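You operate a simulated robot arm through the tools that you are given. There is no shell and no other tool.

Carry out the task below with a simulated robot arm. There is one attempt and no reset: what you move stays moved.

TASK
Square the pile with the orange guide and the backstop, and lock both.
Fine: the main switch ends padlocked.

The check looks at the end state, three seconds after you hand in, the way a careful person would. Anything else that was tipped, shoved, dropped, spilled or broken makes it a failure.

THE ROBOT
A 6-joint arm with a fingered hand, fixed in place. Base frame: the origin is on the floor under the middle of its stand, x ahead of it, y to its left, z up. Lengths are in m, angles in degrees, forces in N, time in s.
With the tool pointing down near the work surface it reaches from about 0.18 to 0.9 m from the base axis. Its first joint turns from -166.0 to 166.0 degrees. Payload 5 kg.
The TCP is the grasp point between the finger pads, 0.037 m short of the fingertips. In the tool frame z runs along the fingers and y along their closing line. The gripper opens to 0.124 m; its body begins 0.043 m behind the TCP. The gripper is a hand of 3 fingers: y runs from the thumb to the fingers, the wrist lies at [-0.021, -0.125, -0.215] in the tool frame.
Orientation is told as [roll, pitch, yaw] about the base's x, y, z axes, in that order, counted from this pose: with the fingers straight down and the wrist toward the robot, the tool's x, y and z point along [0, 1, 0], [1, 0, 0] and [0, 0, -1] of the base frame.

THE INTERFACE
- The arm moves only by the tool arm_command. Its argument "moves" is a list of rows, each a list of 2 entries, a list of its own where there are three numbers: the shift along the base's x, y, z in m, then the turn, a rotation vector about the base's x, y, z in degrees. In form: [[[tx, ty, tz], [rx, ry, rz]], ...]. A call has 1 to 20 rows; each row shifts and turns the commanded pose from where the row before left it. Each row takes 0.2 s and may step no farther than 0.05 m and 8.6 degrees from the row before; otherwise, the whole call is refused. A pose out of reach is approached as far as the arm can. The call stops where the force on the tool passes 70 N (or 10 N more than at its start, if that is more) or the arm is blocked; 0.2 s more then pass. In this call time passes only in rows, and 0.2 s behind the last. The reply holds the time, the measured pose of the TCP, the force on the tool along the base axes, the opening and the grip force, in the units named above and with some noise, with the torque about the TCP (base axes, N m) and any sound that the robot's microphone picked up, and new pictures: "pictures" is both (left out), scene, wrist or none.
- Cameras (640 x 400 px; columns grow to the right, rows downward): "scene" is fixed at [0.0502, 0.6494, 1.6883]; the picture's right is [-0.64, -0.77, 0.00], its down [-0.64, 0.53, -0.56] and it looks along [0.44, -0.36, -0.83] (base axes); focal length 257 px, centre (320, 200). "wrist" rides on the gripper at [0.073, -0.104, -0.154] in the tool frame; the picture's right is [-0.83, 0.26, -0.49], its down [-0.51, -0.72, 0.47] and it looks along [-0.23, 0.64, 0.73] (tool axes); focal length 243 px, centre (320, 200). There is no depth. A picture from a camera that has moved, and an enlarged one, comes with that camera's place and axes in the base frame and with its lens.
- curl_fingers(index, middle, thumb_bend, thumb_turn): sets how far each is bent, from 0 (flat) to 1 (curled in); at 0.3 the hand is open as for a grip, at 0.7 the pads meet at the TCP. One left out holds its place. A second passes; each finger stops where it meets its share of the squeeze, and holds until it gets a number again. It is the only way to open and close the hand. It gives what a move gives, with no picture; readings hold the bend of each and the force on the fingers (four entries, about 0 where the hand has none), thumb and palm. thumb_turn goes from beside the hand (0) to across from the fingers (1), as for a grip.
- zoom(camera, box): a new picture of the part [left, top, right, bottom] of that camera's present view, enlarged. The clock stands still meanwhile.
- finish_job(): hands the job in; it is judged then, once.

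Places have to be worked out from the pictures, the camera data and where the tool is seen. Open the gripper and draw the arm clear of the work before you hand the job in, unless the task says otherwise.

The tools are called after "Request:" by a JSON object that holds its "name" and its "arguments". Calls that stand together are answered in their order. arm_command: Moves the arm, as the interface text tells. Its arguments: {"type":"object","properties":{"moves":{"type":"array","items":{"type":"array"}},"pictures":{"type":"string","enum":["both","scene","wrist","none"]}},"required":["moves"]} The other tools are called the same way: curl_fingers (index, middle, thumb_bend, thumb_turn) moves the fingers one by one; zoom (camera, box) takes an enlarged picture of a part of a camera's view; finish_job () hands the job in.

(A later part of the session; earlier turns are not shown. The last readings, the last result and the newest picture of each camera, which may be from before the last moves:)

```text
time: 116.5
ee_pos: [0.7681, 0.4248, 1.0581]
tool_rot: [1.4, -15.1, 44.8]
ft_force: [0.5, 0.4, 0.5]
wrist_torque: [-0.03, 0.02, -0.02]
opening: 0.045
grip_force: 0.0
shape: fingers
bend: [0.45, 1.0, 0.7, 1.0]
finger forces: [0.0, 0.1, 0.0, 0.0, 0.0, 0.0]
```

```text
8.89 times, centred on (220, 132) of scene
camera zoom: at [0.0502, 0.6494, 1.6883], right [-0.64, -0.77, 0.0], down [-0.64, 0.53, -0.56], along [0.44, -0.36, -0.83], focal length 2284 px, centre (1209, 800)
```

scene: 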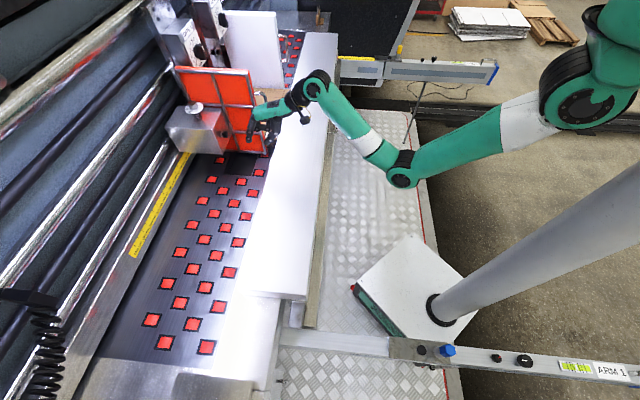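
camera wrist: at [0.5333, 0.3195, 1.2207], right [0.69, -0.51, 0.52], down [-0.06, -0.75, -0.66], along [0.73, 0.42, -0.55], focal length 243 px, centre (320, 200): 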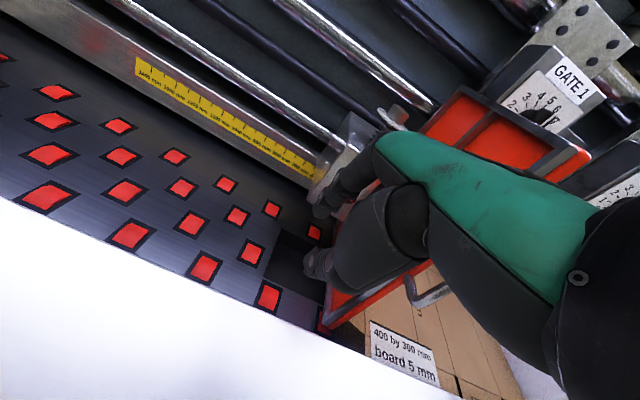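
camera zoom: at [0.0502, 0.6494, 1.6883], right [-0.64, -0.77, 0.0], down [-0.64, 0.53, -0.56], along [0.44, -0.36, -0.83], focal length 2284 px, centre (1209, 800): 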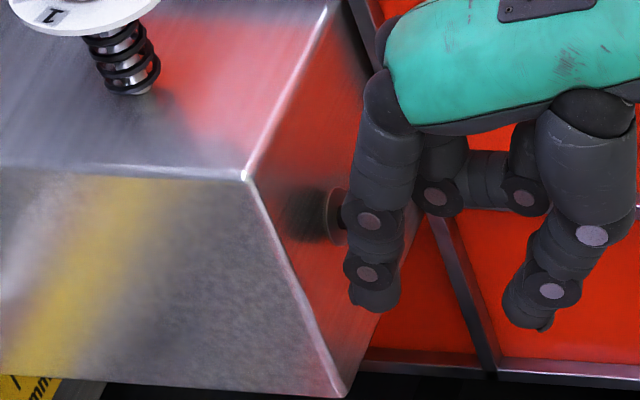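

I shift 4 mm deeper and approach to contact.

Request:
{"name": "arm_command", "arguments": {"moves": [[[0.0028, 0.0028, 0], [0, 0, 0]], [[0.00354, -0.00354, 0], [0, 0, 0]], [[0.00354, -0.00354, 0], [0, 0, 0]]], "pictures": "none"}}

Request:
{"name": "arm_command", "arguments": {"moves": [[[0.00141, -0.00141, 0], [0, 0, 0]]], "pictures": "none"}}

Request:
{"name": "arm_command", "arguments": {"moves": [[[0.00106, -0.00106, 0], [0, 0, 0]]], "pictures": "none"}}

```text
time: 117.3
ee_pos: [0.7768, 0.4178, 1.0572]
tool_rot: [1.6, -15.0, 44.6]
ft_force: [0.1, -1.6, -0.1]
wrist_torque: [-0.02, 0.0, 0.0]
opening: 0.045
grip_force: 0.1
shape: fingers
bend: [0.45, 1.0, 0.7, 1.0]
finger forces: [0.0, 0.0, 0.0, 0.0, 0.1, 0.0]
```

```text
time: 117.8
ee_pos: [0.7783, 0.4187, 1.0578]
tool_rot: [1.3, -15.0, 44.7]
ft_force: [-1.2, 1.4, 0.1]
wrist_torque: [0.03, 0.01, 0.09]
opening: 0.045
grip_force: 0.9
shape: fingers
bend: [0.45, 1.0, 0.7, 1.0]
finger forces: [1.4, 0.1, 0.0, 0.0, 0.0, 0.1]
```

```text
time: 118.2
ee_pos: [0.7789, 0.4181, 1.0575]
tool_rot: [1.5, -15.0, 44.8]
ft_force: [-1.5, 3.0, -0.2]
wrist_torque: [0.0, 0.02, 0.17]
opening: 0.0452
grip_force: 1.6
shape: fingers
bend: [0.45, 1.0, 0.7, 1.0]
finger forces: [3.2, 0.0, 0.0, 0.0, 0.1, 0.1]
```

Contact at ~3 N. I press ~2 mm more and draw upward 8 mm.

Request:
{"name": "arm_command", "arguments": {"moves": [[[0.00141, -0.00141, 0], [0, 0, 0]], [[0.0004, -0.0004, 0.002], [0, 0, 0]], [[0.0004, -0.0004, 0.002], [0, 0, 0]], [[0.0002, -0.0002, 0.002], [0, 0, 0]], [[0.0002, -0.0002, 0.002], [0, 0, 0]]], "pictures": "none"}}

Request:
{"name": "zoom", "arguments": {"camera": "scene", "box": [200, 115, 240, 150]}}

```text
time: 119.3
ee_pos: [0.7817, 0.4159, 1.0661]
tool_rot: [1.5, -15.0, 44.7]
ft_force: [-11.8, 4.5, -4.3]
wrist_torque: [-0.09, 0.35, 0.68]
opening: 0.0399
grip_force: 6.5
shape: fingers
bend: [0.49, 1.0, 0.7, 1.0]
finger forces: [13.1, 0.1, 0.1, 0.0, 0.0, 0.0]
```

```text
11.43 times, centred on (220, 132) of scene
camera zoom: at [0.0502, 0.6494, 1.6883], right [-0.64, -0.77, 0.0], down [-0.64, 0.53, -0.56], along [0.44, -0.36, -0.83], focal length 2936 px, centre (1463, 971)
```

zoom: 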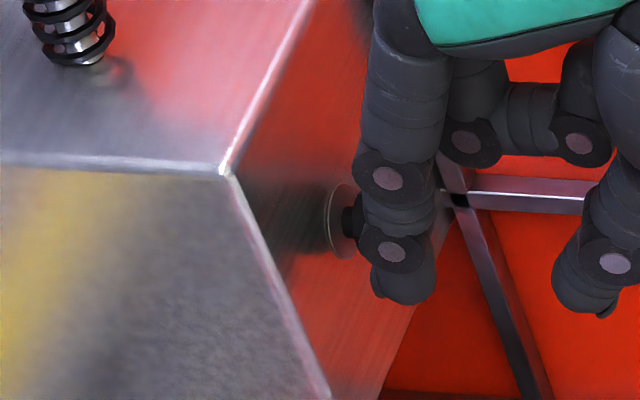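

Normal force is now ~11 N. I continue up another 6 mm and then look.

Request:
{"name": "arm_command", "arguments": {"moves": [[[0.0, 0.0, 0.002], [0, 0, 0]], [[0, 0, 0.002], [0, 0, 0]], [[0, 0, 0.002], [0, 0, 0]]], "pictures": "none"}}

Request:
{"name": "arm_command", "arguments": {"moves": [[[-0.014, 0.014, 0], [0, 0, 0]], [[-0.028, -0.0, 0.01], [0, 0, 0]], [[-0.03, -0.03, 0.01], [0, 0, 0]], [[-0.03, -0.03, 0.0], [0, 0, 0]]], "pictures": "none"}}

Request:
{"name": "zoom", "arguments": {"camera": "scene", "box": [200, 120, 240, 150]}}

Request:
{"name": "zoom", "arguments": {"camera": "wrist", "box": [300, 130, 420, 230]}}

```text
time: 120.2
ee_pos: [0.7814, 0.416, 1.072]
tool_rot: [1.5, -15.0, 44.6]
ft_force: [-9.3, 2.7, -3.7]
wrist_torque: [-0.15, 0.29, 0.5]
opening: 0.0366
grip_force: 5.6
shape: fingers
bend: [0.51, 1.0, 0.7, 1.0]
finger forces: [11.1, 0.0, 0.0, 0.1, 0.0, 0.1]
```

```text
time: 121.2
ee_pos: [0.6792, 0.3679, 1.0896]
tool_rot: [1.5, -15.0, 44.7]
ft_force: [0.7, 0.1, -0.6]
wrist_torque: [0.0, -0.02, 0.0]
opening: 0.0451
grip_force: 0.1
shape: fingers
bend: [0.45, 1.0, 0.7, 1.0]
finger forces: [0.0, 0.1, 0.1, 0.0, 0.0, 0.0]
```

```text
13.33 times, centred on (220, 135) of scene
camera zoom: at [0.0502, 0.6494, 1.6883], right [-0.64, -0.77, 0.0], down [-0.64, 0.53, -0.56], along [0.44, -0.36, -0.83], focal length 3426 px, centre (1653, 1067)
```

zoom: 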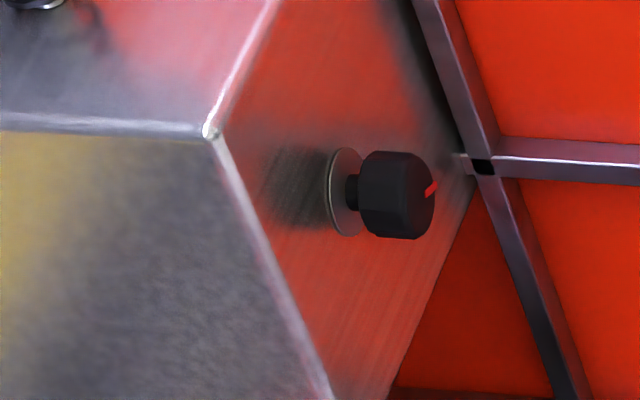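

```text
4.00 times, centred on (360, 180) of wrist
camera zoom: at [0.5309, 0.3161, 1.2134], right [0.69, -0.51, 0.52], down [-0.06, -0.75, -0.65], along [0.73, 0.42, -0.55], focal length 970 px, centre (160, 280)
```

zoom: 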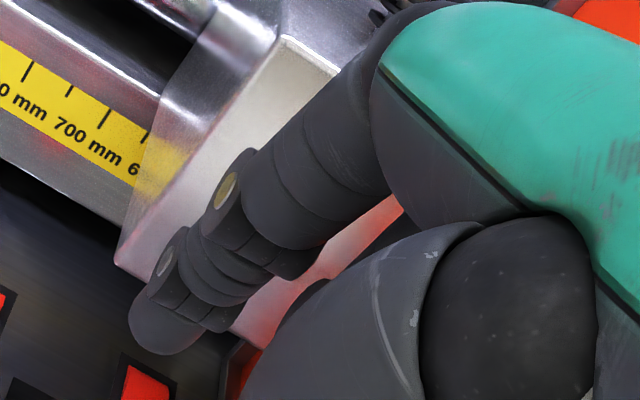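

The second stroke slipped (knob unchanged). A firmer way is to press the fingertip down on top of the knob (stiff along the finger) and drag it to the right. I move above the knob's top.

Request:
{"name": "arm_command", "arguments": {"moves": [[[0.0366, 0.0142, 0.0135], [0, 0, 0]], [[0.0366, 0.0142, 0.0135], [0, 0, 0]], [[0.0366, 0.0142, 0.0135], [0, 0, 0]]], "pictures": "both"}}

Request:
{"name": "zoom", "arguments": {"camera": "scene", "box": [190, 110, 250, 155]}}

```text
time: 122.0
ee_pos: [0.7908, 0.4105, 1.1305]
tool_rot: [1.5, -14.9, 44.7]
ft_force: [-0.2, 0.0, -0.4]
wrist_torque: [0.02, 0.0, 0.01]
opening: 0.0452
grip_force: 0.1
shape: fingers
bend: [0.45, 1.0, 0.7, 1.0]
finger forces: [0.0, 0.0, 0.0, 0.1, 0.0, 0.1]
camera wrist: at [0.6417, 0.3588, 1.2545], right [0.69, -0.51, 0.52], down [-0.06, -0.75, -0.65], along [0.73, 0.42, -0.55], focal length 243 px, centre (320, 200)
```

scene: 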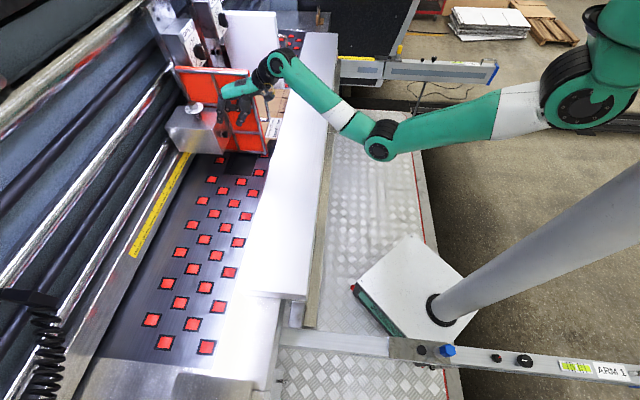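
wrist: 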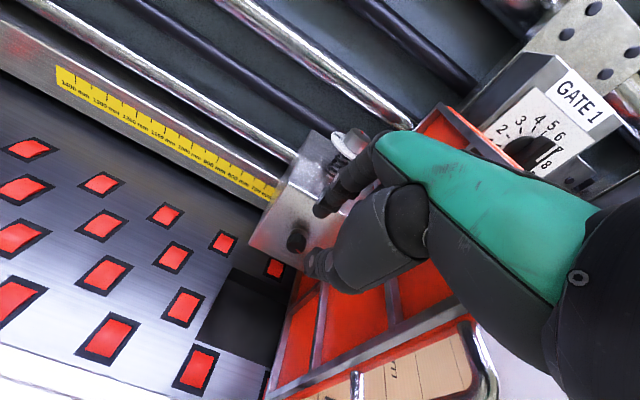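

```text
8.89 times, centred on (220, 132) of scene
camera zoom: at [0.0502, 0.6494, 1.6883], right [-0.64, -0.77, 0.0], down [-0.64, 0.53, -0.56], along [0.44, -0.36, -0.83], focal length 2284 px, centre (1209, 800)
```

zoom: 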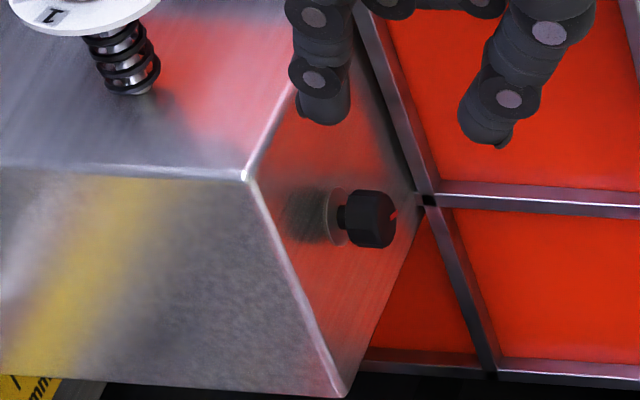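

The wrist camera now sees the knob directly; I zoom for red line and tick, and for finger alignment.

Request:
{"name": "zoom", "arguments": {"camera": "wrist", "box": [265, 170, 345, 260]}}

Request:
{"name": "zoom", "arguments": {"camera": "wrist", "box": [280, 225, 315, 260]}}

```text
4.44 times, centred on (305, 215) of wrist
camera zoom: at [0.6417, 0.3588, 1.2545], right [0.69, -0.51, 0.52], down [-0.06, -0.75, -0.65], along [0.73, 0.42, -0.55], focal length 1078 px, centre (387, 133)
```

zoom: 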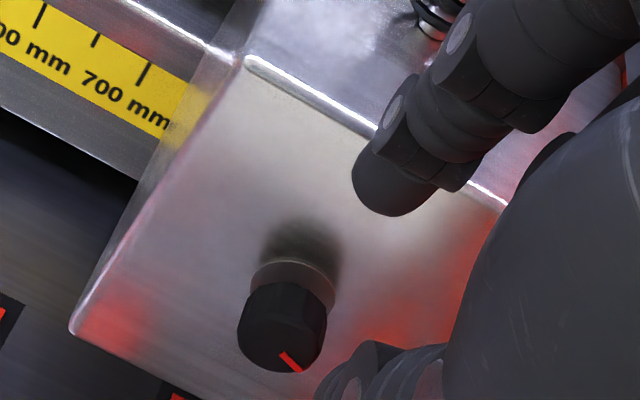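

```text
11.43 times, centred on (298, 242) of wrist
camera zoom: at [0.6417, 0.3588, 1.2545], right [0.69, -0.51, 0.52], down [-0.06, -0.75, -0.65], along [0.73, 0.42, -0.55], focal length 2773 px, centre (577, -286)
```

zoom: 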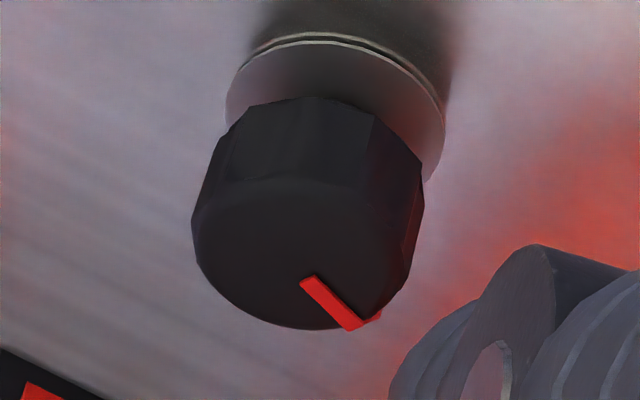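

By sphere-centre triangulation the fingertip is now right above the knob (u≈0.903, v≈0.261). I shift 8 mm left and lower until it touches the knob's top-left.

Request:
{"name": "arm_command", "arguments": {"moves": [[[-0.0057, 0.0057, 0], [0, 0, 0]], [[0, 0, -0.015], [0, 0, 0]], [[0, 0, -0.01], [0, 0, 0]]], "pictures": "none"}}

Request:
{"name": "arm_command", "arguments": {"moves": [[[0, 0, -0.004], [0, 0, 0]]], "pictures": "none"}}

Request:
{"name": "arm_command", "arguments": {"moves": [[[0, 0, -0.003], [0, 0, 0]]], "pictures": "none"}}

Request:
{"name": "zoom", "arguments": {"camera": "scene", "box": [190, 110, 250, 155]}}

Request:
{"name": "zoom", "arguments": {"camera": "wrist", "box": [265, 170, 345, 260]}}

```text
time: 122.8
ee_pos: [0.7846, 0.4179, 1.1074]
tool_rot: [1.4, -15.0, 44.7]
ft_force: [-0.7, -0.2, 0.0]
wrist_torque: [0.01, -0.01, 0.0]
opening: 0.0448
grip_force: 0.0
shape: fingers
bend: [0.45, 1.0, 0.7, 1.0]
finger forces: [0.0, 0.0, 0.0, 0.1, 0.0, 0.0]
```

```text
time: 123.2
ee_pos: [0.7848, 0.4155, 1.1026]
tool_rot: [1.5, -15.1, 44.7]
ft_force: [-0.6, -0.6, -0.1]
wrist_torque: [-0.01, 0.01, 0.0]
opening: 0.0449
grip_force: 0.0
shape: fingers
bend: [0.45, 1.0, 0.7, 1.0]
finger forces: [0.0, 0.0, 0.0, 0.0, 0.0, 0.0]
```

```text
time: 123.5
ee_pos: [0.7844, 0.4155, 1.0994]
tool_rot: [1.6, -15.0, 44.7]
ft_force: [0.5, 0.1, 0.3]
wrist_torque: [0.01, 0.03, 0.0]
opening: 0.045
grip_force: 0.1
shape: fingers
bend: [0.45, 1.0, 0.7, 1.0]
finger forces: [0.1, 0.0, 0.1, 0.0, 0.0, 0.0]
```

```text
8.89 times, centred on (220, 132) of scene
camera zoom: at [0.0502, 0.6494, 1.6883], right [-0.64, -0.77, 0.0], down [-0.64, 0.53, -0.56], along [0.44, -0.36, -0.83], focal length 2284 px, centre (1209, 800)
```

zoom: 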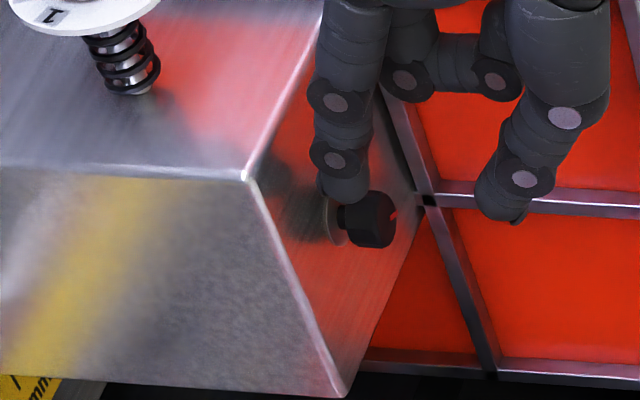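

```text
4.44 times, centred on (305, 215) of wrist
camera zoom: at [0.6356, 0.3643, 1.2228], right [0.69, -0.51, 0.52], down [-0.06, -0.75, -0.66], along [0.73, 0.42, -0.55], focal length 1078 px, centre (387, 133)
```

zoom: 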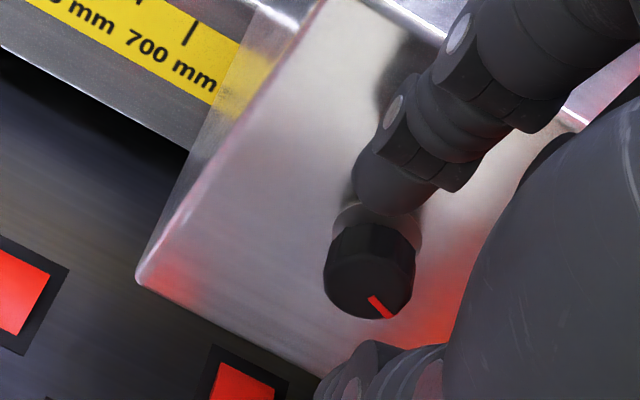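

Finger is just above the knob, about 3 mm deep. I pull back 3 mm and keep lowering to contact.

Request:
{"name": "arm_command", "arguments": {"moves": [[[-0.002, -0.002, -0.002], [0, 0, 0]]], "pictures": "none"}}

Request:
{"name": "arm_command", "arguments": {"moves": [[[0, 0, -0.003], [0, 0, 0]]], "pictures": "none"}}

Request:
{"name": "arm_command", "arguments": {"moves": [[[0, 0, -0.003], [0, 0, 0]]], "pictures": "none"}}

Request:
{"name": "arm_command", "arguments": {"moves": [[[0, 0, -0.003], [0, 0, 0]]], "pictures": "none"}}

Request:
{"name": "zoom", "arguments": {"camera": "wrist", "box": [265, 170, 345, 260]}}

```text
time: 124.0
ee_pos: [0.7814, 0.4131, 1.0965]
tool_rot: [1.5, -15.0, 44.7]
ft_force: [0.1, 0.3, -1.0]
wrist_torque: [0.0, -0.03, 0.0]
opening: 0.045
grip_force: 0.0
shape: fingers
bend: [0.45, 1.0, 0.7, 1.0]
finger forces: [0.1, 0.0, 0.0, 0.0, 0.1, 0.1]
```

```text
time: 124.3
ee_pos: [0.7828, 0.4139, 1.0938]
tool_rot: [1.5, -15.1, 44.8]
ft_force: [1.0, -0.6, -0.5]
wrist_torque: [0.0, -0.02, -0.04]
opening: 0.0451
grip_force: 0.0
shape: fingers
bend: [0.45, 1.0, 0.7, 1.0]
finger forces: [0.1, 0.0, 0.0, 0.0, 0.0, 0.1]
```

```text
time: 124.8
ee_pos: [0.7822, 0.4136, 1.0925]
tool_rot: [1.6, -15.0, 44.7]
ft_force: [-0.4, -0.9, -0.6]
wrist_torque: [-0.05, 0.01, -0.02]
opening: 0.0448
grip_force: 0.1
shape: fingers
bend: [0.45, 1.0, 0.7, 1.0]
finger forces: [0.0, 0.0, 0.0, 0.0, 0.0, 0.0]
```

```text
time: 125.2
ee_pos: [0.7834, 0.4146, 1.0886]
tool_rot: [1.6, -14.9, 44.7]
ft_force: [0.6, 0.0, 0.2]
wrist_torque: [0.0, -0.02, -0.02]
opening: 0.045
grip_force: 0.1
shape: fingers
bend: [0.45, 1.0, 0.7, 1.0]
finger forces: [0.0, 0.0, 0.1, 0.1, 0.0, 0.0]
```

```text
4.44 times, centred on (305, 215) of wrist
camera zoom: at [0.6341, 0.3632, 1.212], right [0.69, -0.51, 0.52], down [-0.06, -0.75, -0.66], along [0.73, 0.42, -0.55], focal length 1078 px, centre (387, 133)
```

zoom: 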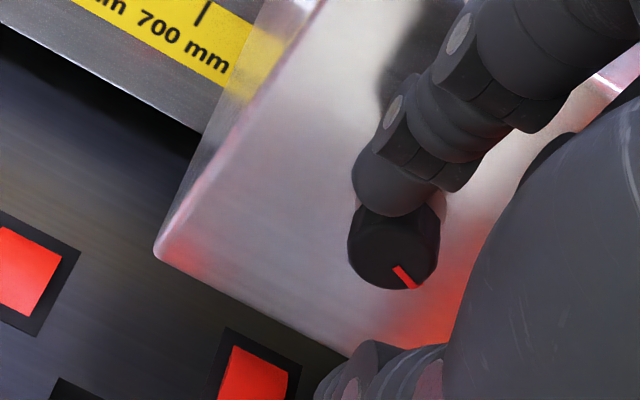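

The fingertip sits right over the knob now. Lowering further in 2 mm steps for contact.

Request:
{"name": "arm_command", "arguments": {"moves": [[[0, 0, -0.002], [0, 0, 0]]], "pictures": "none"}}

Request:
{"name": "arm_command", "arguments": {"moves": [[[0, 0, -0.002], [0, 0, 0]]], "pictures": "none"}}

Request:
{"name": "arm_command", "arguments": {"moves": [[[0, 0, -0.002], [0, 0, 0]]], "pictures": "none"}}

Request:
{"name": "zoom", "arguments": {"camera": "scene", "box": [190, 110, 250, 155]}}

```text
time: 125.5
ee_pos: [0.7816, 0.4124, 1.0863]
tool_rot: [1.5, -15.0, 44.7]
ft_force: [0.1, 1.4, -0.7]
wrist_torque: [-0.01, -0.02, -0.01]
opening: 0.045
grip_force: 0.1
shape: fingers
bend: [0.45, 1.0, 0.7, 1.0]
finger forces: [0.1, 0.0, 0.0, 0.0, 0.0, 0.0]
```

```text
time: 126.0
ee_pos: [0.7831, 0.4145, 1.0849]
tool_rot: [1.4, -15.0, 44.7]
ft_force: [0.5, -0.1, 0.1]
wrist_torque: [0.0, 0.03, -0.01]
opening: 0.0451
grip_force: 0.0
shape: fingers
bend: [0.45, 1.0, 0.7, 1.0]
finger forces: [0.0, 0.0, 0.0, 0.1, 0.1, 0.1]
```

```text
time: 126.3
ee_pos: [0.7829, 0.4145, 1.0839]
tool_rot: [1.4, -15.0, 44.7]
ft_force: [-0.1, 0.0, 0.3]
wrist_torque: [0.0, -0.04, 0.0]
opening: 0.045
grip_force: 0.2
shape: fingers
bend: [0.45, 1.0, 0.7, 1.0]
finger forces: [0.1, 0.0, 0.0, 0.0, 0.0, 0.1]
```

```text
8.89 times, centred on (220, 132) of scene
camera zoom: at [0.0502, 0.6494, 1.6883], right [-0.64, -0.77, 0.0], down [-0.64, 0.53, -0.56], along [0.44, -0.36, -0.83], focal length 2284 px, centre (1209, 800)
```

zoom: 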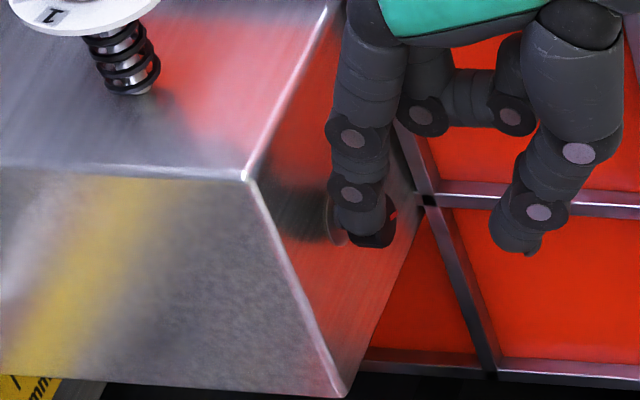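

Still no force; the finger is at the knob's upper left. I continue down in small steps with a slight +c.

Request:
{"name": "arm_command", "arguments": {"moves": [[[0.0007, -0.0007, -0.002], [0, 0, 0]]], "pictures": "none"}}

Request:
{"name": "arm_command", "arguments": {"moves": [[[0.0007, -0.0007, -0.002], [0, 0, 0]]], "pictures": "none"}}

Request:
{"name": "arm_command", "arguments": {"moves": [[[0.0007, -0.0007, -0.002], [0, 0, 0]]], "pictures": "none"}}

Request:
{"name": "zoom", "arguments": {"camera": "wrist", "box": [265, 170, 345, 260]}}

```text
time: 126.8
ee_pos: [0.7839, 0.4153, 1.0819]
tool_rot: [1.5, -15.1, 44.8]
ft_force: [-2.2, 0.7, 2.8]
wrist_torque: [0.17, -0.06, 0.15]
opening: 0.0451
grip_force: 1.7
shape: fingers
bend: [0.45, 1.0, 0.7, 1.0]
finger forces: [3.6, 0.0, 0.0, 0.0, 0.0, 0.0]
```

```text
time: 127.2
ee_pos: [0.7826, 0.4151, 1.0811]
tool_rot: [1.4, -15.2, 44.6]
ft_force: [-4.8, 0.9, 6.9]
wrist_torque: [0.34, -0.14, 0.32]
opening: 0.0461
grip_force: 3.6
shape: fingers
bend: [0.44, 1.0, 0.7, 1.0]
finger forces: [7.6, 0.1, 0.0, 0.0, 0.0, 0.0]
```

```text
time: 127.5
ee_pos: [0.7845, 0.4136, 1.079]
tool_rot: [1.6, -15.1, 44.7]
ft_force: [-8.4, 3.6, 10.1]
wrist_torque: [0.59, -0.22, 0.5]
opening: 0.0473
grip_force: 5.9
shape: fingers
bend: [0.44, 1.0, 0.7, 1.0]
finger forces: [12.0, 0.0, 0.0, 0.1, 0.0, 0.0]
```

```text
4.44 times, centred on (305, 215) of wrist
camera zoom: at [0.6355, 0.3621, 1.202], right [0.69, -0.51, 0.52], down [-0.06, -0.75, -0.66], along [0.73, 0.42, -0.54], focal length 1078 px, centre (387, 133)
```

zoom: 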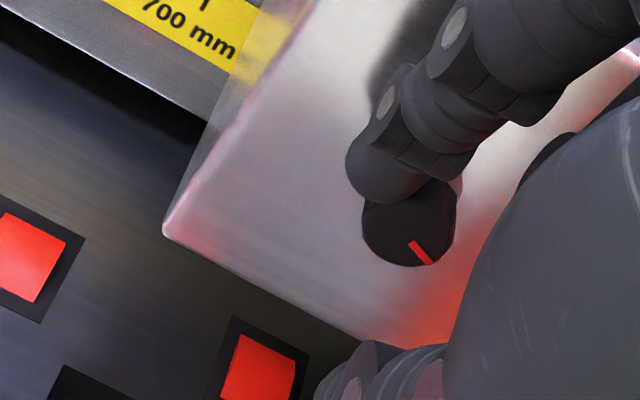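

Firm contact on the knob's upper left (normal ~13 N). I press slightly more and roll the finger over the top toward the right in small arc steps.

Request:
{"name": "arm_command", "arguments": {"moves": [[[0.0006, -0.0006, -0.001], [0, 0, 0]], [[0.00134, -0.00134, 0.0012], [0, 0, 0]], [[0.00148, -0.00148, 0.001], [0, 0, 0]], [[0.00156, -0.00156, 0.0007], [0, 0, 0]]], "pictures": "none"}}

Request:
{"name": "zoom", "arguments": {"camera": "wrist", "box": [265, 170, 345, 260]}}

```text
time: 128.6
ee_pos: [0.787, 0.4086, 1.0796]
tool_rot: [1.6, -15.0, 44.7]
ft_force: [-14.1, 11.0, 7.9]
wrist_torque: [0.62, -0.01, 1.0]
opening: 0.0495
grip_force: 9.8
shape: fingers
bend: [0.43, 1.0, 0.7, 1.0]
finger forces: [19.4, 0.0, 0.0, 0.0, 0.0, 0.0]
```

```text
4.44 times, centred on (305, 215) of wrist
camera zoom: at [0.6394, 0.3573, 1.2029], right [0.69, -0.51, 0.52], down [-0.06, -0.75, -0.66], along [0.72, 0.42, -0.55], focal length 1078 px, centre (387, 133)
```

zoom: 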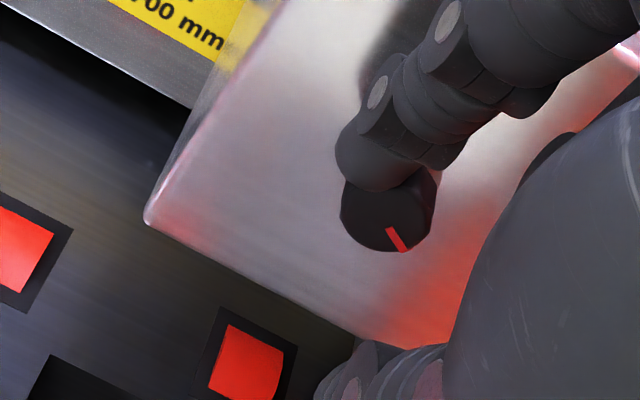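

It is turning: the red line has moved clockwise a little, with ~10 N of friction drive. I continue the arc.

Request:
{"name": "arm_command", "arguments": {"moves": [[[0.00156, -0.00156, 0.0006], [0, 0, 0]], [[0.0016, -0.0016, 0.0004], [0, 0, 0]], [[0.0017, -0.0017, 0.0002], [0, 0, 0]]], "pictures": "none"}}

Request:
{"name": "zoom", "arguments": {"camera": "wrist", "box": [265, 170, 345, 260]}}

```text
time: 129.3
ee_pos: [0.7935, 0.4041, 1.0827]
tool_rot: [1.4, -15.2, 44.6]
ft_force: [-13.9, 6.0, 18.2]
wrist_torque: [1.14, -0.26, 0.89]
opening: 0.0499
grip_force: 9.8
shape: fingers
bend: [0.42, 1.0, 0.7, 1.0]
finger forces: [19.2, 0.0, 0.1, 0.1, 0.0, 0.0]
```

```text
4.44 times, centred on (305, 215) of wrist
camera zoom: at [0.6449, 0.3512, 1.2057], right [0.68, -0.51, 0.52], down [-0.06, -0.75, -0.66], along [0.73, 0.42, -0.54], focal length 1078 px, centre (387, 133)
```

zoom: 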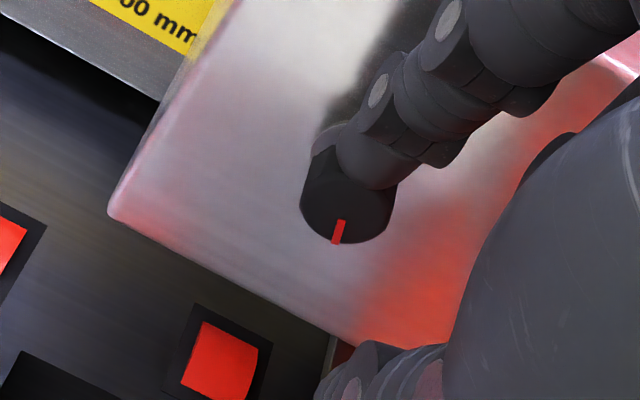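

The red line has now swung to pointing nearly down. I lift the finger off and take a frontal view to compare with the tick.

Request:
{"name": "arm_command", "arguments": {"moves": [[[0, 0, 0.01], [0, 0, 0]], [[-0.01, -0.01, 0.02], [0, 0, 0]], [[-0.03, -0.03, 0.01], [0, 0, 0]]], "pictures": "none"}}

Request:
{"name": "zoom", "arguments": {"camera": "wrist", "box": [265, 170, 345, 260]}}

Request:
{"name": "zoom", "arguments": {"camera": "scene", "box": [200, 120, 240, 150]}}

```text
time: 130.2
ee_pos: [0.7542, 0.3636, 1.1186]
tool_rot: [1.5, -14.9, 44.6]
ft_force: [0.0, 0.7, 0.8]
wrist_torque: [-0.01, 0.0, -0.01]
opening: 0.0451
grip_force: 0.0
shape: fingers
bend: [0.45, 1.0, 0.7, 1.0]
finger forces: [0.0, 0.0, 0.1, 0.0, 0.0, 0.0]
```

```text
4.44 times, centred on (305, 215) of wrist
camera zoom: at [0.6051, 0.3126, 1.2422], right [0.69, -0.51, 0.52], down [-0.06, -0.75, -0.65], along [0.73, 0.42, -0.55], focal length 1078 px, centre (387, 133)
```

zoom: 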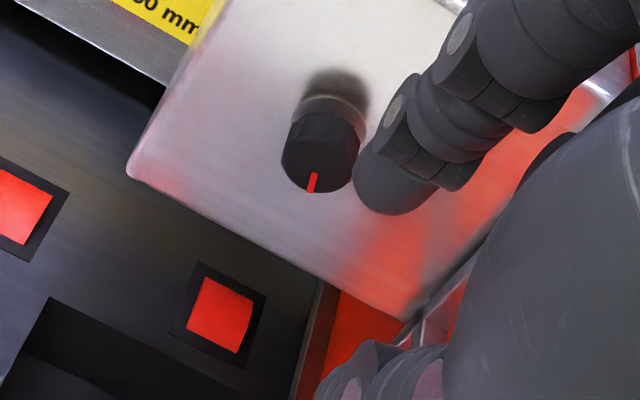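

```text
13.33 times, centred on (220, 135) of scene
camera zoom: at [0.0502, 0.6494, 1.6883], right [-0.64, -0.77, 0.0], down [-0.64, 0.53, -0.56], along [0.44, -0.36, -0.83], focal length 3426 px, centre (1653, 1067)
```

zoom: 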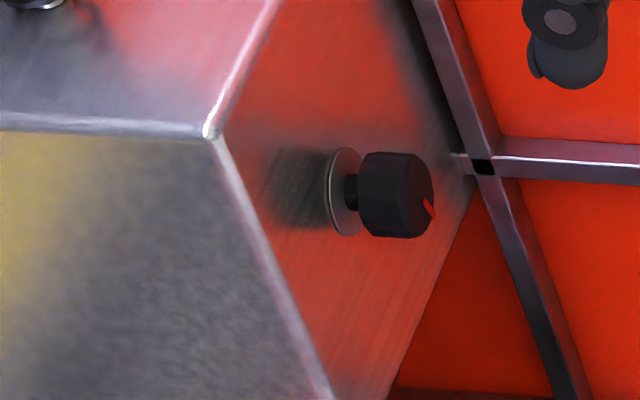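

I back off along −f and go to the frontal viewing pose (tilt 60°) used before.

Request:
{"name": "arm_command", "arguments": {"moves": [[[-0.033, -0.033, 0.0], [0, 0, 0]], [[-0.033, -0.033, 0.0], [0, 0, 0]], [[-0.008, -0.047, 0.0], [0, 0, 0]], [[-0.008, -0.047, -0.01], [5.3, -5.3, 0]], [[0, 0, -0.01], [5.3, -5.3, 0]], [[0, 0, -0.01], [5.3, -5.3, 0]], [[0, 0, -0.01], [5.3, -5.3, 0]], [[0, 0, -0.01], [5.3, -5.3, 0]], [[0, 0, -0.007], [5.3, -5.3, 0]]], "pictures": "both"}}

Request:
{"name": "zoom", "arguments": {"camera": "wrist", "box": [220, 180, 280, 230]}}

```text
time: 132.2
ee_pos: [0.6717, 0.2022, 1.0624]
tool_rot: [2.0, -60.1, 44.2]
ft_force: [0.1, 1.3, -0.1]
wrist_torque: [-0.03, 0.0, 0.0]
opening: 0.0453
grip_force: 0.0
shape: fingers
bend: [0.45, 1.0, 0.7, 1.0]
finger forces: [0.0, 0.0, 0.0, 0.0, 0.1, 0.0]
camera wrist: at [0.4907, 0.1187, 1.0507], right [0.4, -0.8, 0.46], down [0.39, -0.31, -0.87], along [0.83, 0.52, 0.19], focal length 243 px, centre (320, 200)
```

scene: 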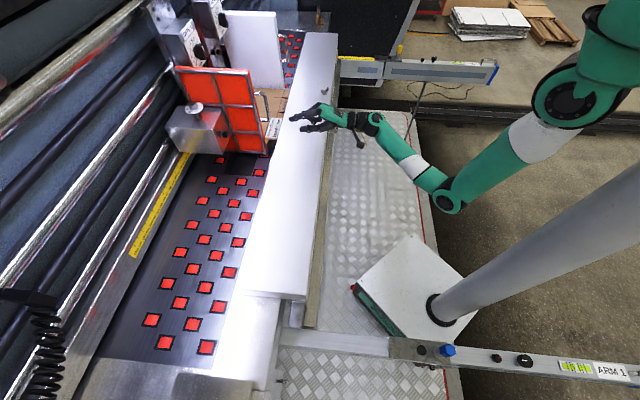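
wrist: 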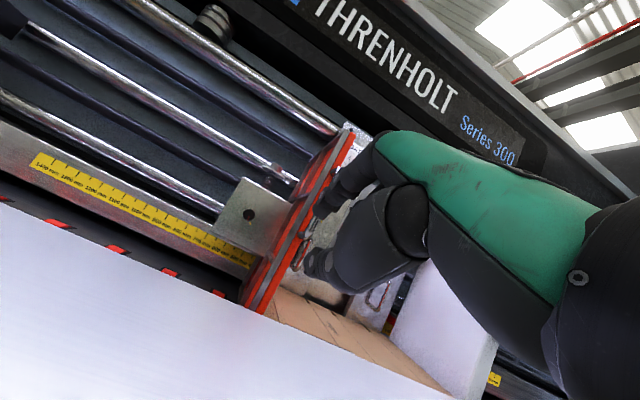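

```text
8.00 times, centred on (250, 205) of wrist
camera zoom: at [0.4907, 0.1187, 1.0507], right [0.4, -0.8, 0.46], down [0.39, -0.31, -0.87], along [0.83, 0.52, 0.19], focal length 1941 px, centre (880, 160)
```

zoom: 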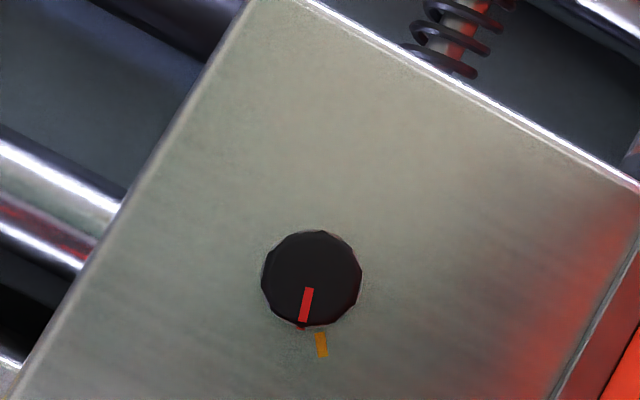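

The frontal view shows the red line about 19° past the yellow tick — over-turned a bit. To be exact I'll nudge it back ~19° by dragging the finger down-left on the knob's upper-left side (the net push on the guide stays toward the pile). First I return to the knob.

Request:
{"name": "arm_command", "arguments": {"moves": [[[0, 0, 0.007], [-5.3, 5.3, 0]], [[0, 0, 0.01], [-5.3, 5.3, 0]], [[0, 0, 0.01], [-5.3, 5.3, 0]], [[0, 0, 0.01], [-5.3, 5.3, 0]], [[0, 0, 0.01], [-5.3, 5.3, 0]], [[0.008, 0.047, 0.01], [-5.3, 5.3, 0]], [[0.008, 0.047, 0], [0, 0, 0]], [[0.033, 0.033, 0], [0, 0, 0]], [[0.033, 0.033, 0], [0, 0, 0]]], "pictures": "scene"}}

Request:
{"name": "arm_command", "arguments": {"moves": [[[0, 0, 0], [0, 0, 0]]], "pictures": "wrist"}}

```text
time: 134.2
ee_pos: [0.7562, 0.361, 1.1197]
tool_rot: [1.5, -15.0, 44.7]
ft_force: [-0.6, -0.4, 0.3]
wrist_torque: [-0.02, -0.01, 0.02]
opening: 0.0452
grip_force: 0.1
shape: fingers
bend: [0.45, 1.0, 0.7, 1.0]
finger forces: [0.1, 0.0, 0.1, 0.0, 0.1, 0.0]
```

scene: 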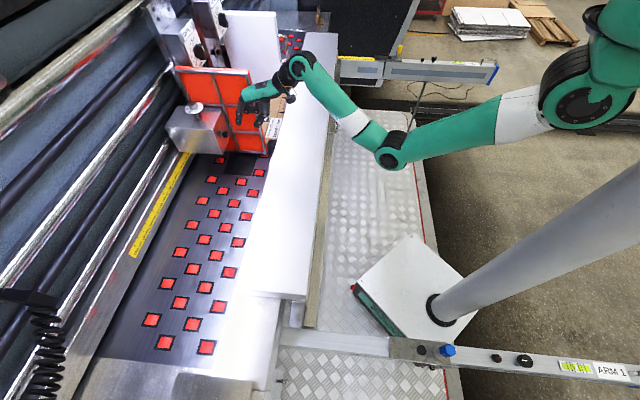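

```text
time: 134.6
ee_pos: [0.7558, 0.3622, 1.1188]
tool_rot: [1.5, -15.0, 44.8]
ft_force: [-1.0, -0.6, -0.3]
wrist_torque: [-0.01, -0.02, 0.03]
opening: 0.0453
grip_force: 0.1
shape: fingers
bend: [0.45, 1.0, 0.7, 1.0]
finger forces: [0.0, 0.1, 0.1, 0.0, 0.1, 0.0]
camera wrist: at [0.6076, 0.3104, 1.2428], right [0.69, -0.51, 0.52], down [-0.06, -0.75, -0.66], along [0.73, 0.42, -0.55], focal length 243 px, centre (320, 200)
```

wrist: 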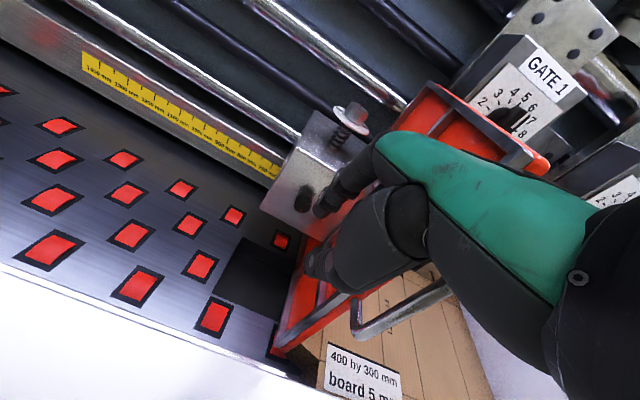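

I position above the knob's upper-left and come down to contact for the small back-turn.

Request:
{"name": "arm_command", "arguments": {"moves": [[[0.0148, 0.0249, -0.0095], [0, 0, 0]], [[0.0148, 0.0249, -0.0095], [0, 0, 0]], [[0, 0, -0.01], [0, 0, 0]]], "pictures": "none"}}

Request:
{"name": "arm_command", "arguments": {"moves": [[[0, 0, -0.003], [0, 0, 0]]], "pictures": "none"}}

Request:
{"name": "zoom", "arguments": {"camera": "wrist", "box": [265, 170, 345, 260]}}

```text
time: 135.3
ee_pos: [0.7841, 0.4146, 1.0909]
tool_rot: [1.5, -15.0, 44.8]
ft_force: [0.8, 0.2, 1.1]
wrist_torque: [-0.04, -0.02, 0.04]
opening: 0.0449
grip_force: 0.0
shape: fingers
bend: [0.45, 1.0, 0.7, 1.0]
finger forces: [0.0, 0.0, 0.0, 0.1, 0.1, 0.0]
```

```text
time: 135.8
ee_pos: [0.7844, 0.4128, 1.0875]
tool_rot: [1.6, -15.0, 44.7]
ft_force: [0.4, -0.2, -0.6]
wrist_torque: [0.0, 0.0, 0.02]
opening: 0.0454
grip_force: 0.1
shape: fingers
bend: [0.45, 1.0, 0.7, 1.0]
finger forces: [0.0, 0.1, 0.1, 0.1, 0.0, 0.0]
```

```text
4.44 times, centred on (305, 215) of wrist
camera zoom: at [0.6353, 0.3622, 1.2109], right [0.69, -0.51, 0.52], down [-0.06, -0.75, -0.66], along [0.73, 0.42, -0.55], focal length 1078 px, centre (387, 133)
```

zoom: 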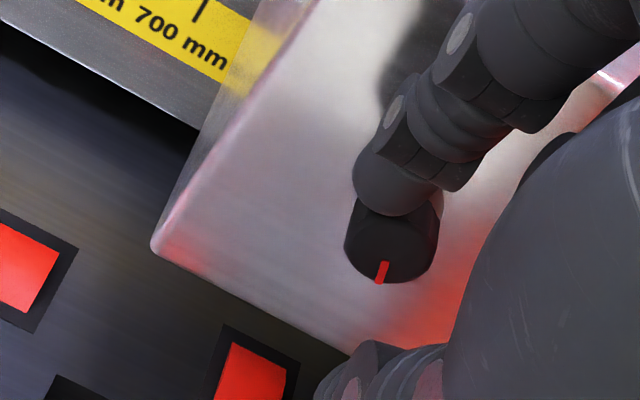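

Lowering to contact in 2 mm steps.

Request:
{"name": "arm_command", "arguments": {"moves": [[[0.0005, -0.0005, -0.002], [0, 0, 0]]], "pictures": "none"}}

Request:
{"name": "arm_command", "arguments": {"moves": [[[0, 0, -0.002], [0, 0, 0]]], "pictures": "none"}}

Request:
{"name": "arm_command", "arguments": {"moves": [[[0, 0, -0.0015], [0, 0, 0]]], "pictures": "none"}}

```text
time: 136.2
ee_pos: [0.7846, 0.4125, 1.0849]
tool_rot: [1.5, -15.0, 44.7]
ft_force: [-0.1, -0.2, 0.2]
wrist_torque: [-0.01, 0.01, -0.01]
opening: 0.0452
grip_force: 0.1
shape: fingers
bend: [0.45, 1.0, 0.7, 1.0]
finger forces: [0.0, 0.1, 0.0, 0.0, 0.0, 0.1]
```

```text
time: 136.6
ee_pos: [0.7845, 0.4129, 1.0838]
tool_rot: [1.6, -15.1, 44.7]
ft_force: [-0.3, -0.6, 1.5]
wrist_torque: [0.03, -0.04, -0.02]
opening: 0.0454
grip_force: 0.5
shape: fingers
bend: [0.45, 1.0, 0.7, 1.0]
finger forces: [0.9, 0.1, 0.0, 0.0, 0.1, 0.0]
```

```text
time: 136.9
ee_pos: [0.7835, 0.4128, 1.0823]
tool_rot: [1.5, -15.0, 44.6]
ft_force: [-1.5, -0.5, 3.9]
wrist_torque: [0.18, -0.15, 0.07]
opening: 0.046
grip_force: 2.0
shape: fingers
bend: [0.45, 1.0, 0.7, 1.0]
finger forces: [4.6, 0.0, 0.1, 0.0, 0.0, 0.0]
```

Contact is near the very top. I lift slightly, shift 4 mm left and re-contact, so the net push stays toward the pile.

Request:
{"name": "arm_command", "arguments": {"moves": [[[0, 0, 0.003], [0, 0, 0]], [[-0.0028, 0.0028, 0], [0, 0, 0]], [[0, 0, -0.003], [0, 0, 0]], [[0, 0, -0.002], [0, 0, 0]]], "pictures": "none"}}

Request:
{"name": "arm_command", "arguments": {"moves": [[[0, 0, -0.002], [0, 0, 0]]], "pictures": "none"}}

```text
time: 137.9
ee_pos: [0.7811, 0.4153, 1.0807]
tool_rot: [1.5, -15.1, 44.8]
ft_force: [-0.1, -0.1, 1.4]
wrist_torque: [0.09, -0.09, 0.05]
opening: 0.0456
grip_force: 1.0
shape: fingers
bend: [0.45, 1.0, 0.7, 1.0]
finger forces: [2.1, 0.0, 0.0, 0.0, 0.0, 0.0]
```

```text
time: 138.3
ee_pos: [0.7805, 0.415, 1.0796]
tool_rot: [1.5, -15.1, 44.7]
ft_force: [-1.4, 0.8, 4.5]
wrist_torque: [0.16, -0.1, 0.11]
opening: 0.0464
grip_force: 2.0
shape: fingers
bend: [0.44, 1.0, 0.7, 1.0]
finger forces: [3.2, 0.0, 0.0, 0.0, 0.1, 0.0]
```

Now press ~2 mm and drag 4 mm down-left, then look.

Request:
{"name": "arm_command", "arguments": {"moves": [[[0.0005, -0.0005, -0.0019], [0, 0, 0]], [[-0.0013, 0.0013, -0.0008], [0, 0, 0]], [[-0.0013, 0.0013, -0.001], [0, 0, 0]]], "pictures": "none"}}

Request:
{"name": "zoom", "arguments": {"camera": "wrist", "box": [265, 170, 345, 260]}}

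```text
time: 139.2
ee_pos: [0.7787, 0.4174, 1.0752]
tool_rot: [1.5, -14.9, 44.6]
ft_force: [-0.6, 0.9, 0.2]
wrist_torque: [0.07, -0.08, -0.02]
opening: 0.0464
grip_force: 0.3
shape: fingers
bend: [0.44, 1.0, 0.7, 1.0]
finger forces: [1.4, 0.0, 0.1, 0.1, 0.0, 0.1]
```

```text
4.44 times, centred on (305, 215) of wrist
camera zoom: at [0.6302, 0.3655, 1.1982], right [0.69, -0.51, 0.52], down [-0.06, -0.75, -0.65], along [0.73, 0.42, -0.55], focal length 1078 px, centre (387, 133)
```

zoom: 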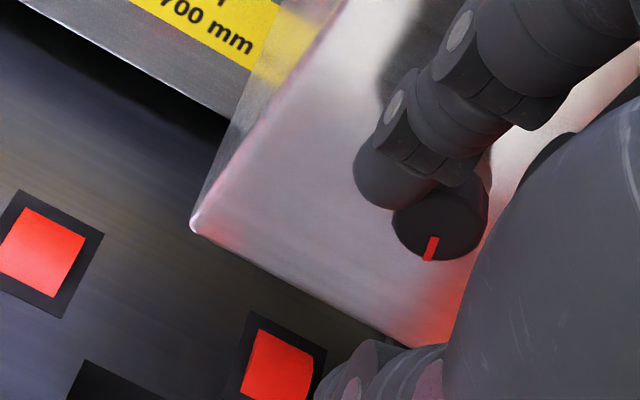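

It slid without turning. I press more firmly toward the knob from the upper left and move straight down along its side.

Request:
{"name": "arm_command", "arguments": {"moves": [[[0.0018, -0.0018, -0.0005], [0, 0, 0]], [[0.0006, -0.0006, -0.0015], [0, 0, 0]]], "pictures": "none"}}

Request:
{"name": "zoom", "arguments": {"camera": "wrist", "box": [265, 170, 345, 260]}}

```text
time: 139.8
ee_pos: [0.7816, 0.4158, 1.075]
tool_rot: [1.5, -15.1, 44.6]
ft_force: [-5.2, 2.8, 3.8]
wrist_torque: [0.29, -0.1, 0.26]
opening: 0.0463
grip_force: 4.2
shape: fingers
bend: [0.44, 1.0, 0.7, 1.0]
finger forces: [6.8, 0.1, 0.0, 0.0, 0.0, 0.1]
```

```text
4.44 times, centred on (305, 215) of wrist
camera zoom: at [0.6322, 0.3641, 1.1973], right [0.69, -0.51, 0.52], down [-0.06, -0.75, -0.66], along [0.73, 0.42, -0.54], focal length 1078 px, centre (387, 133)
```

zoom: 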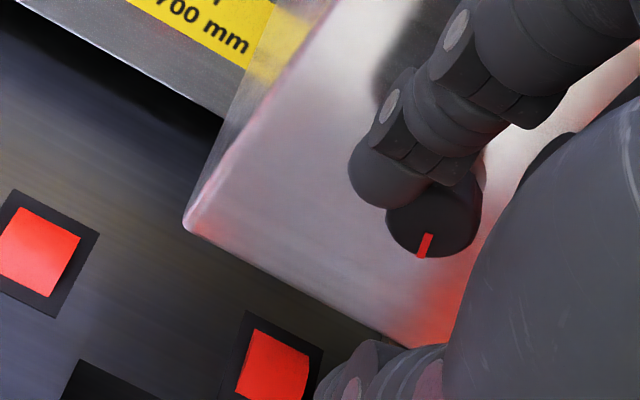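

N≈7 N now at the upper-left. I continue: press 1.5 mm and move down 4 mm.

Request:
{"name": "arm_command", "arguments": {"moves": [[[0.0014, -0.0014, -0.001], [0, 0, 0]], [[0.0005, -0.0005, -0.0018], [0, 0, 0]], [[0.0002, -0.0002, -0.0018], [0, 0, 0]]], "pictures": "none"}}

Request:
{"name": "zoom", "arguments": {"camera": "wrist", "box": [265, 170, 345, 260]}}

```text
time: 140.6
ee_pos: [0.7816, 0.4149, 1.0682]
tool_rot: [1.5, -15.0, 44.8]
ft_force: [-12.9, 8.4, 9.4]
wrist_torque: [0.61, -0.12, 0.86]
opening: 0.0478
grip_force: 7.9
shape: fingers
bend: [0.44, 1.0, 0.7, 1.0]
finger forces: [15.5, 0.0, 0.0, 0.0, 0.0, 0.0]
```

```text
4.44 times, centred on (305, 215) of wrist
camera zoom: at [0.6339, 0.362, 1.1918], right [0.69, -0.51, 0.52], down [-0.06, -0.75, -0.66], along [0.72, 0.42, -0.55], focal length 1078 px, centre (387, 133)
```

zoom: 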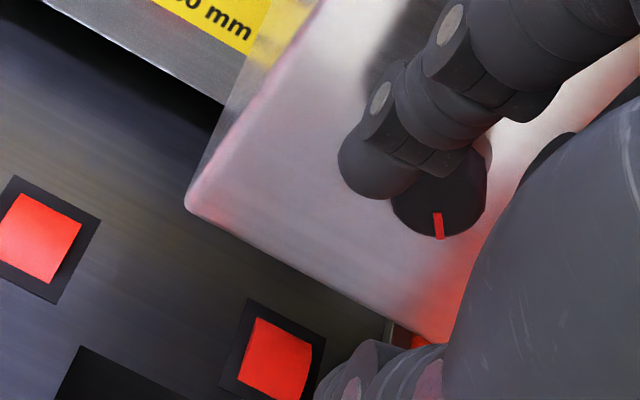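

The red line now reads ~145° against the tick at ~142°. I release along the contact normal and verify with the frontal view.

Request:
{"name": "arm_command", "arguments": {"moves": [[[-0.004, 0.004, 0.004], [0, 0, 0]], [[-0.01, 0.01, 0.01], [0, 0, 0]], [[-0.015, -0.005, 0.015], [0, 0, 0]], [[-0.03, -0.03, 0.01], [0, 0, 0]], [[-0.033, -0.033, 0.0], [0, 0, 0]], [[-0.005, -0.045, 0.0], [0, 0, 0]], [[-0.005, -0.045, 0.0], [0, 0, 0]]], "pictures": "scene"}}

```text
time: 142.2
ee_pos: [0.6818, 0.2697, 1.1072]
tool_rot: [1.4, -15.0, 44.7]
ft_force: [-0.6, -0.1, 0.1]
wrist_torque: [-0.04, 0.03, 0.02]
opening: 0.0449
grip_force: 0.1
shape: fingers
bend: [0.45, 1.0, 0.7, 1.0]
finger forces: [0.0, 0.0, 0.0, 0.0, 0.1, 0.1]
```

scene: 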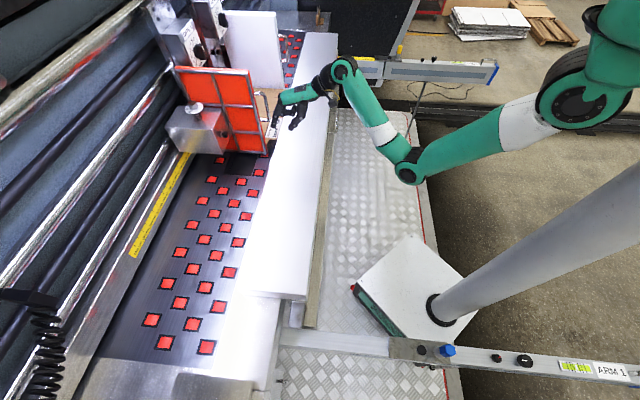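

Now the frontal view (tilt 60°) to verify the knob against its tick.

Request:
{"name": "arm_command", "arguments": {"moves": [[[-0.002, -0.015, -0.005], [5.3, -5.3, 0]], [[-0.002, -0.015, -0.008], [5.3, -5.3, 0]], [[-0.002, -0.015, -0.008], [5.3, -5.3, 0]], [[-0.002, -0.01, -0.008], [5.3, -5.3, 0]], [[-0.002, -0.01, -0.008], [5.3, -5.3, 0]], [[0, 0, -0.007], [5.3, -5.3, 0]]], "pictures": "wrist"}}

Request:
{"name": "zoom", "arguments": {"camera": "wrist", "box": [220, 180, 280, 230]}}

Request:
{"name": "zoom", "arguments": {"camera": "wrist", "box": [200, 160, 420, 380]}}

```text
time: 143.6
ee_pos: [0.674, 0.2038, 1.0638]
tool_rot: [2.1, -60.1, 44.2]
ft_force: [-0.1, 0.4, -0.5]
wrist_torque: [-0.05, 0.02, 0.02]
opening: 0.0454
grip_force: 0.1
shape: fingers
bend: [0.45, 1.0, 0.7, 1.0]
finger forces: [0.0, 0.0, 0.0, 0.1, 0.0, 0.0]
camera wrist: at [0.492, 0.1198, 1.0511], right [0.4, -0.8, 0.46], down [0.39, -0.31, -0.87], along [0.83, 0.52, 0.19], focal length 243 px, centre (320, 200)
```

wrist: 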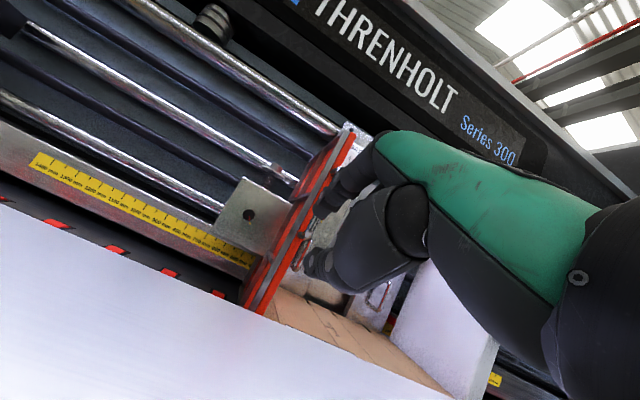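

```text
8.00 times, centred on (250, 205) of wrist
camera zoom: at [0.492, 0.1198, 1.0511], right [0.4, -0.8, 0.46], down [0.39, -0.31, -0.87], along [0.83, 0.52, 0.19], focal length 1941 px, centre (880, 160)
```

zoom: 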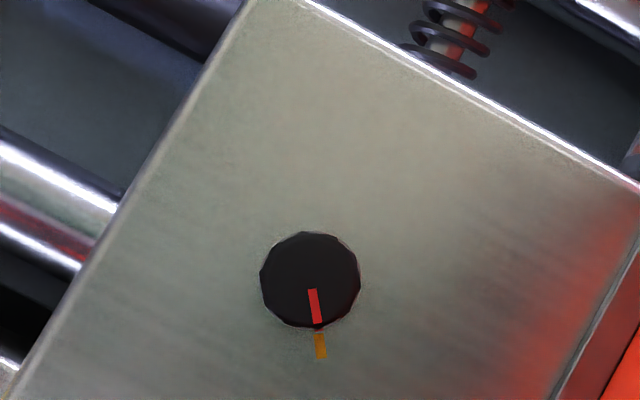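

```text
1.82 times, centred on (310, 270) of wrist
camera zoom: at [0.492, 0.1198, 1.0511], right [0.4, -0.8, 0.46], down [0.39, -0.31, -0.87], along [0.83, 0.52, 0.19], focal length 441 px, centre (338, 73)
```

zoom: 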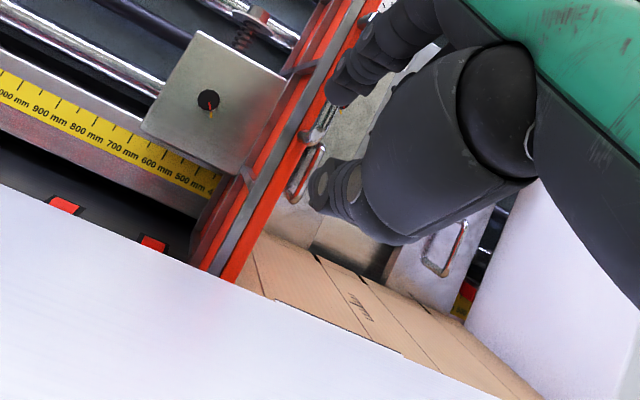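

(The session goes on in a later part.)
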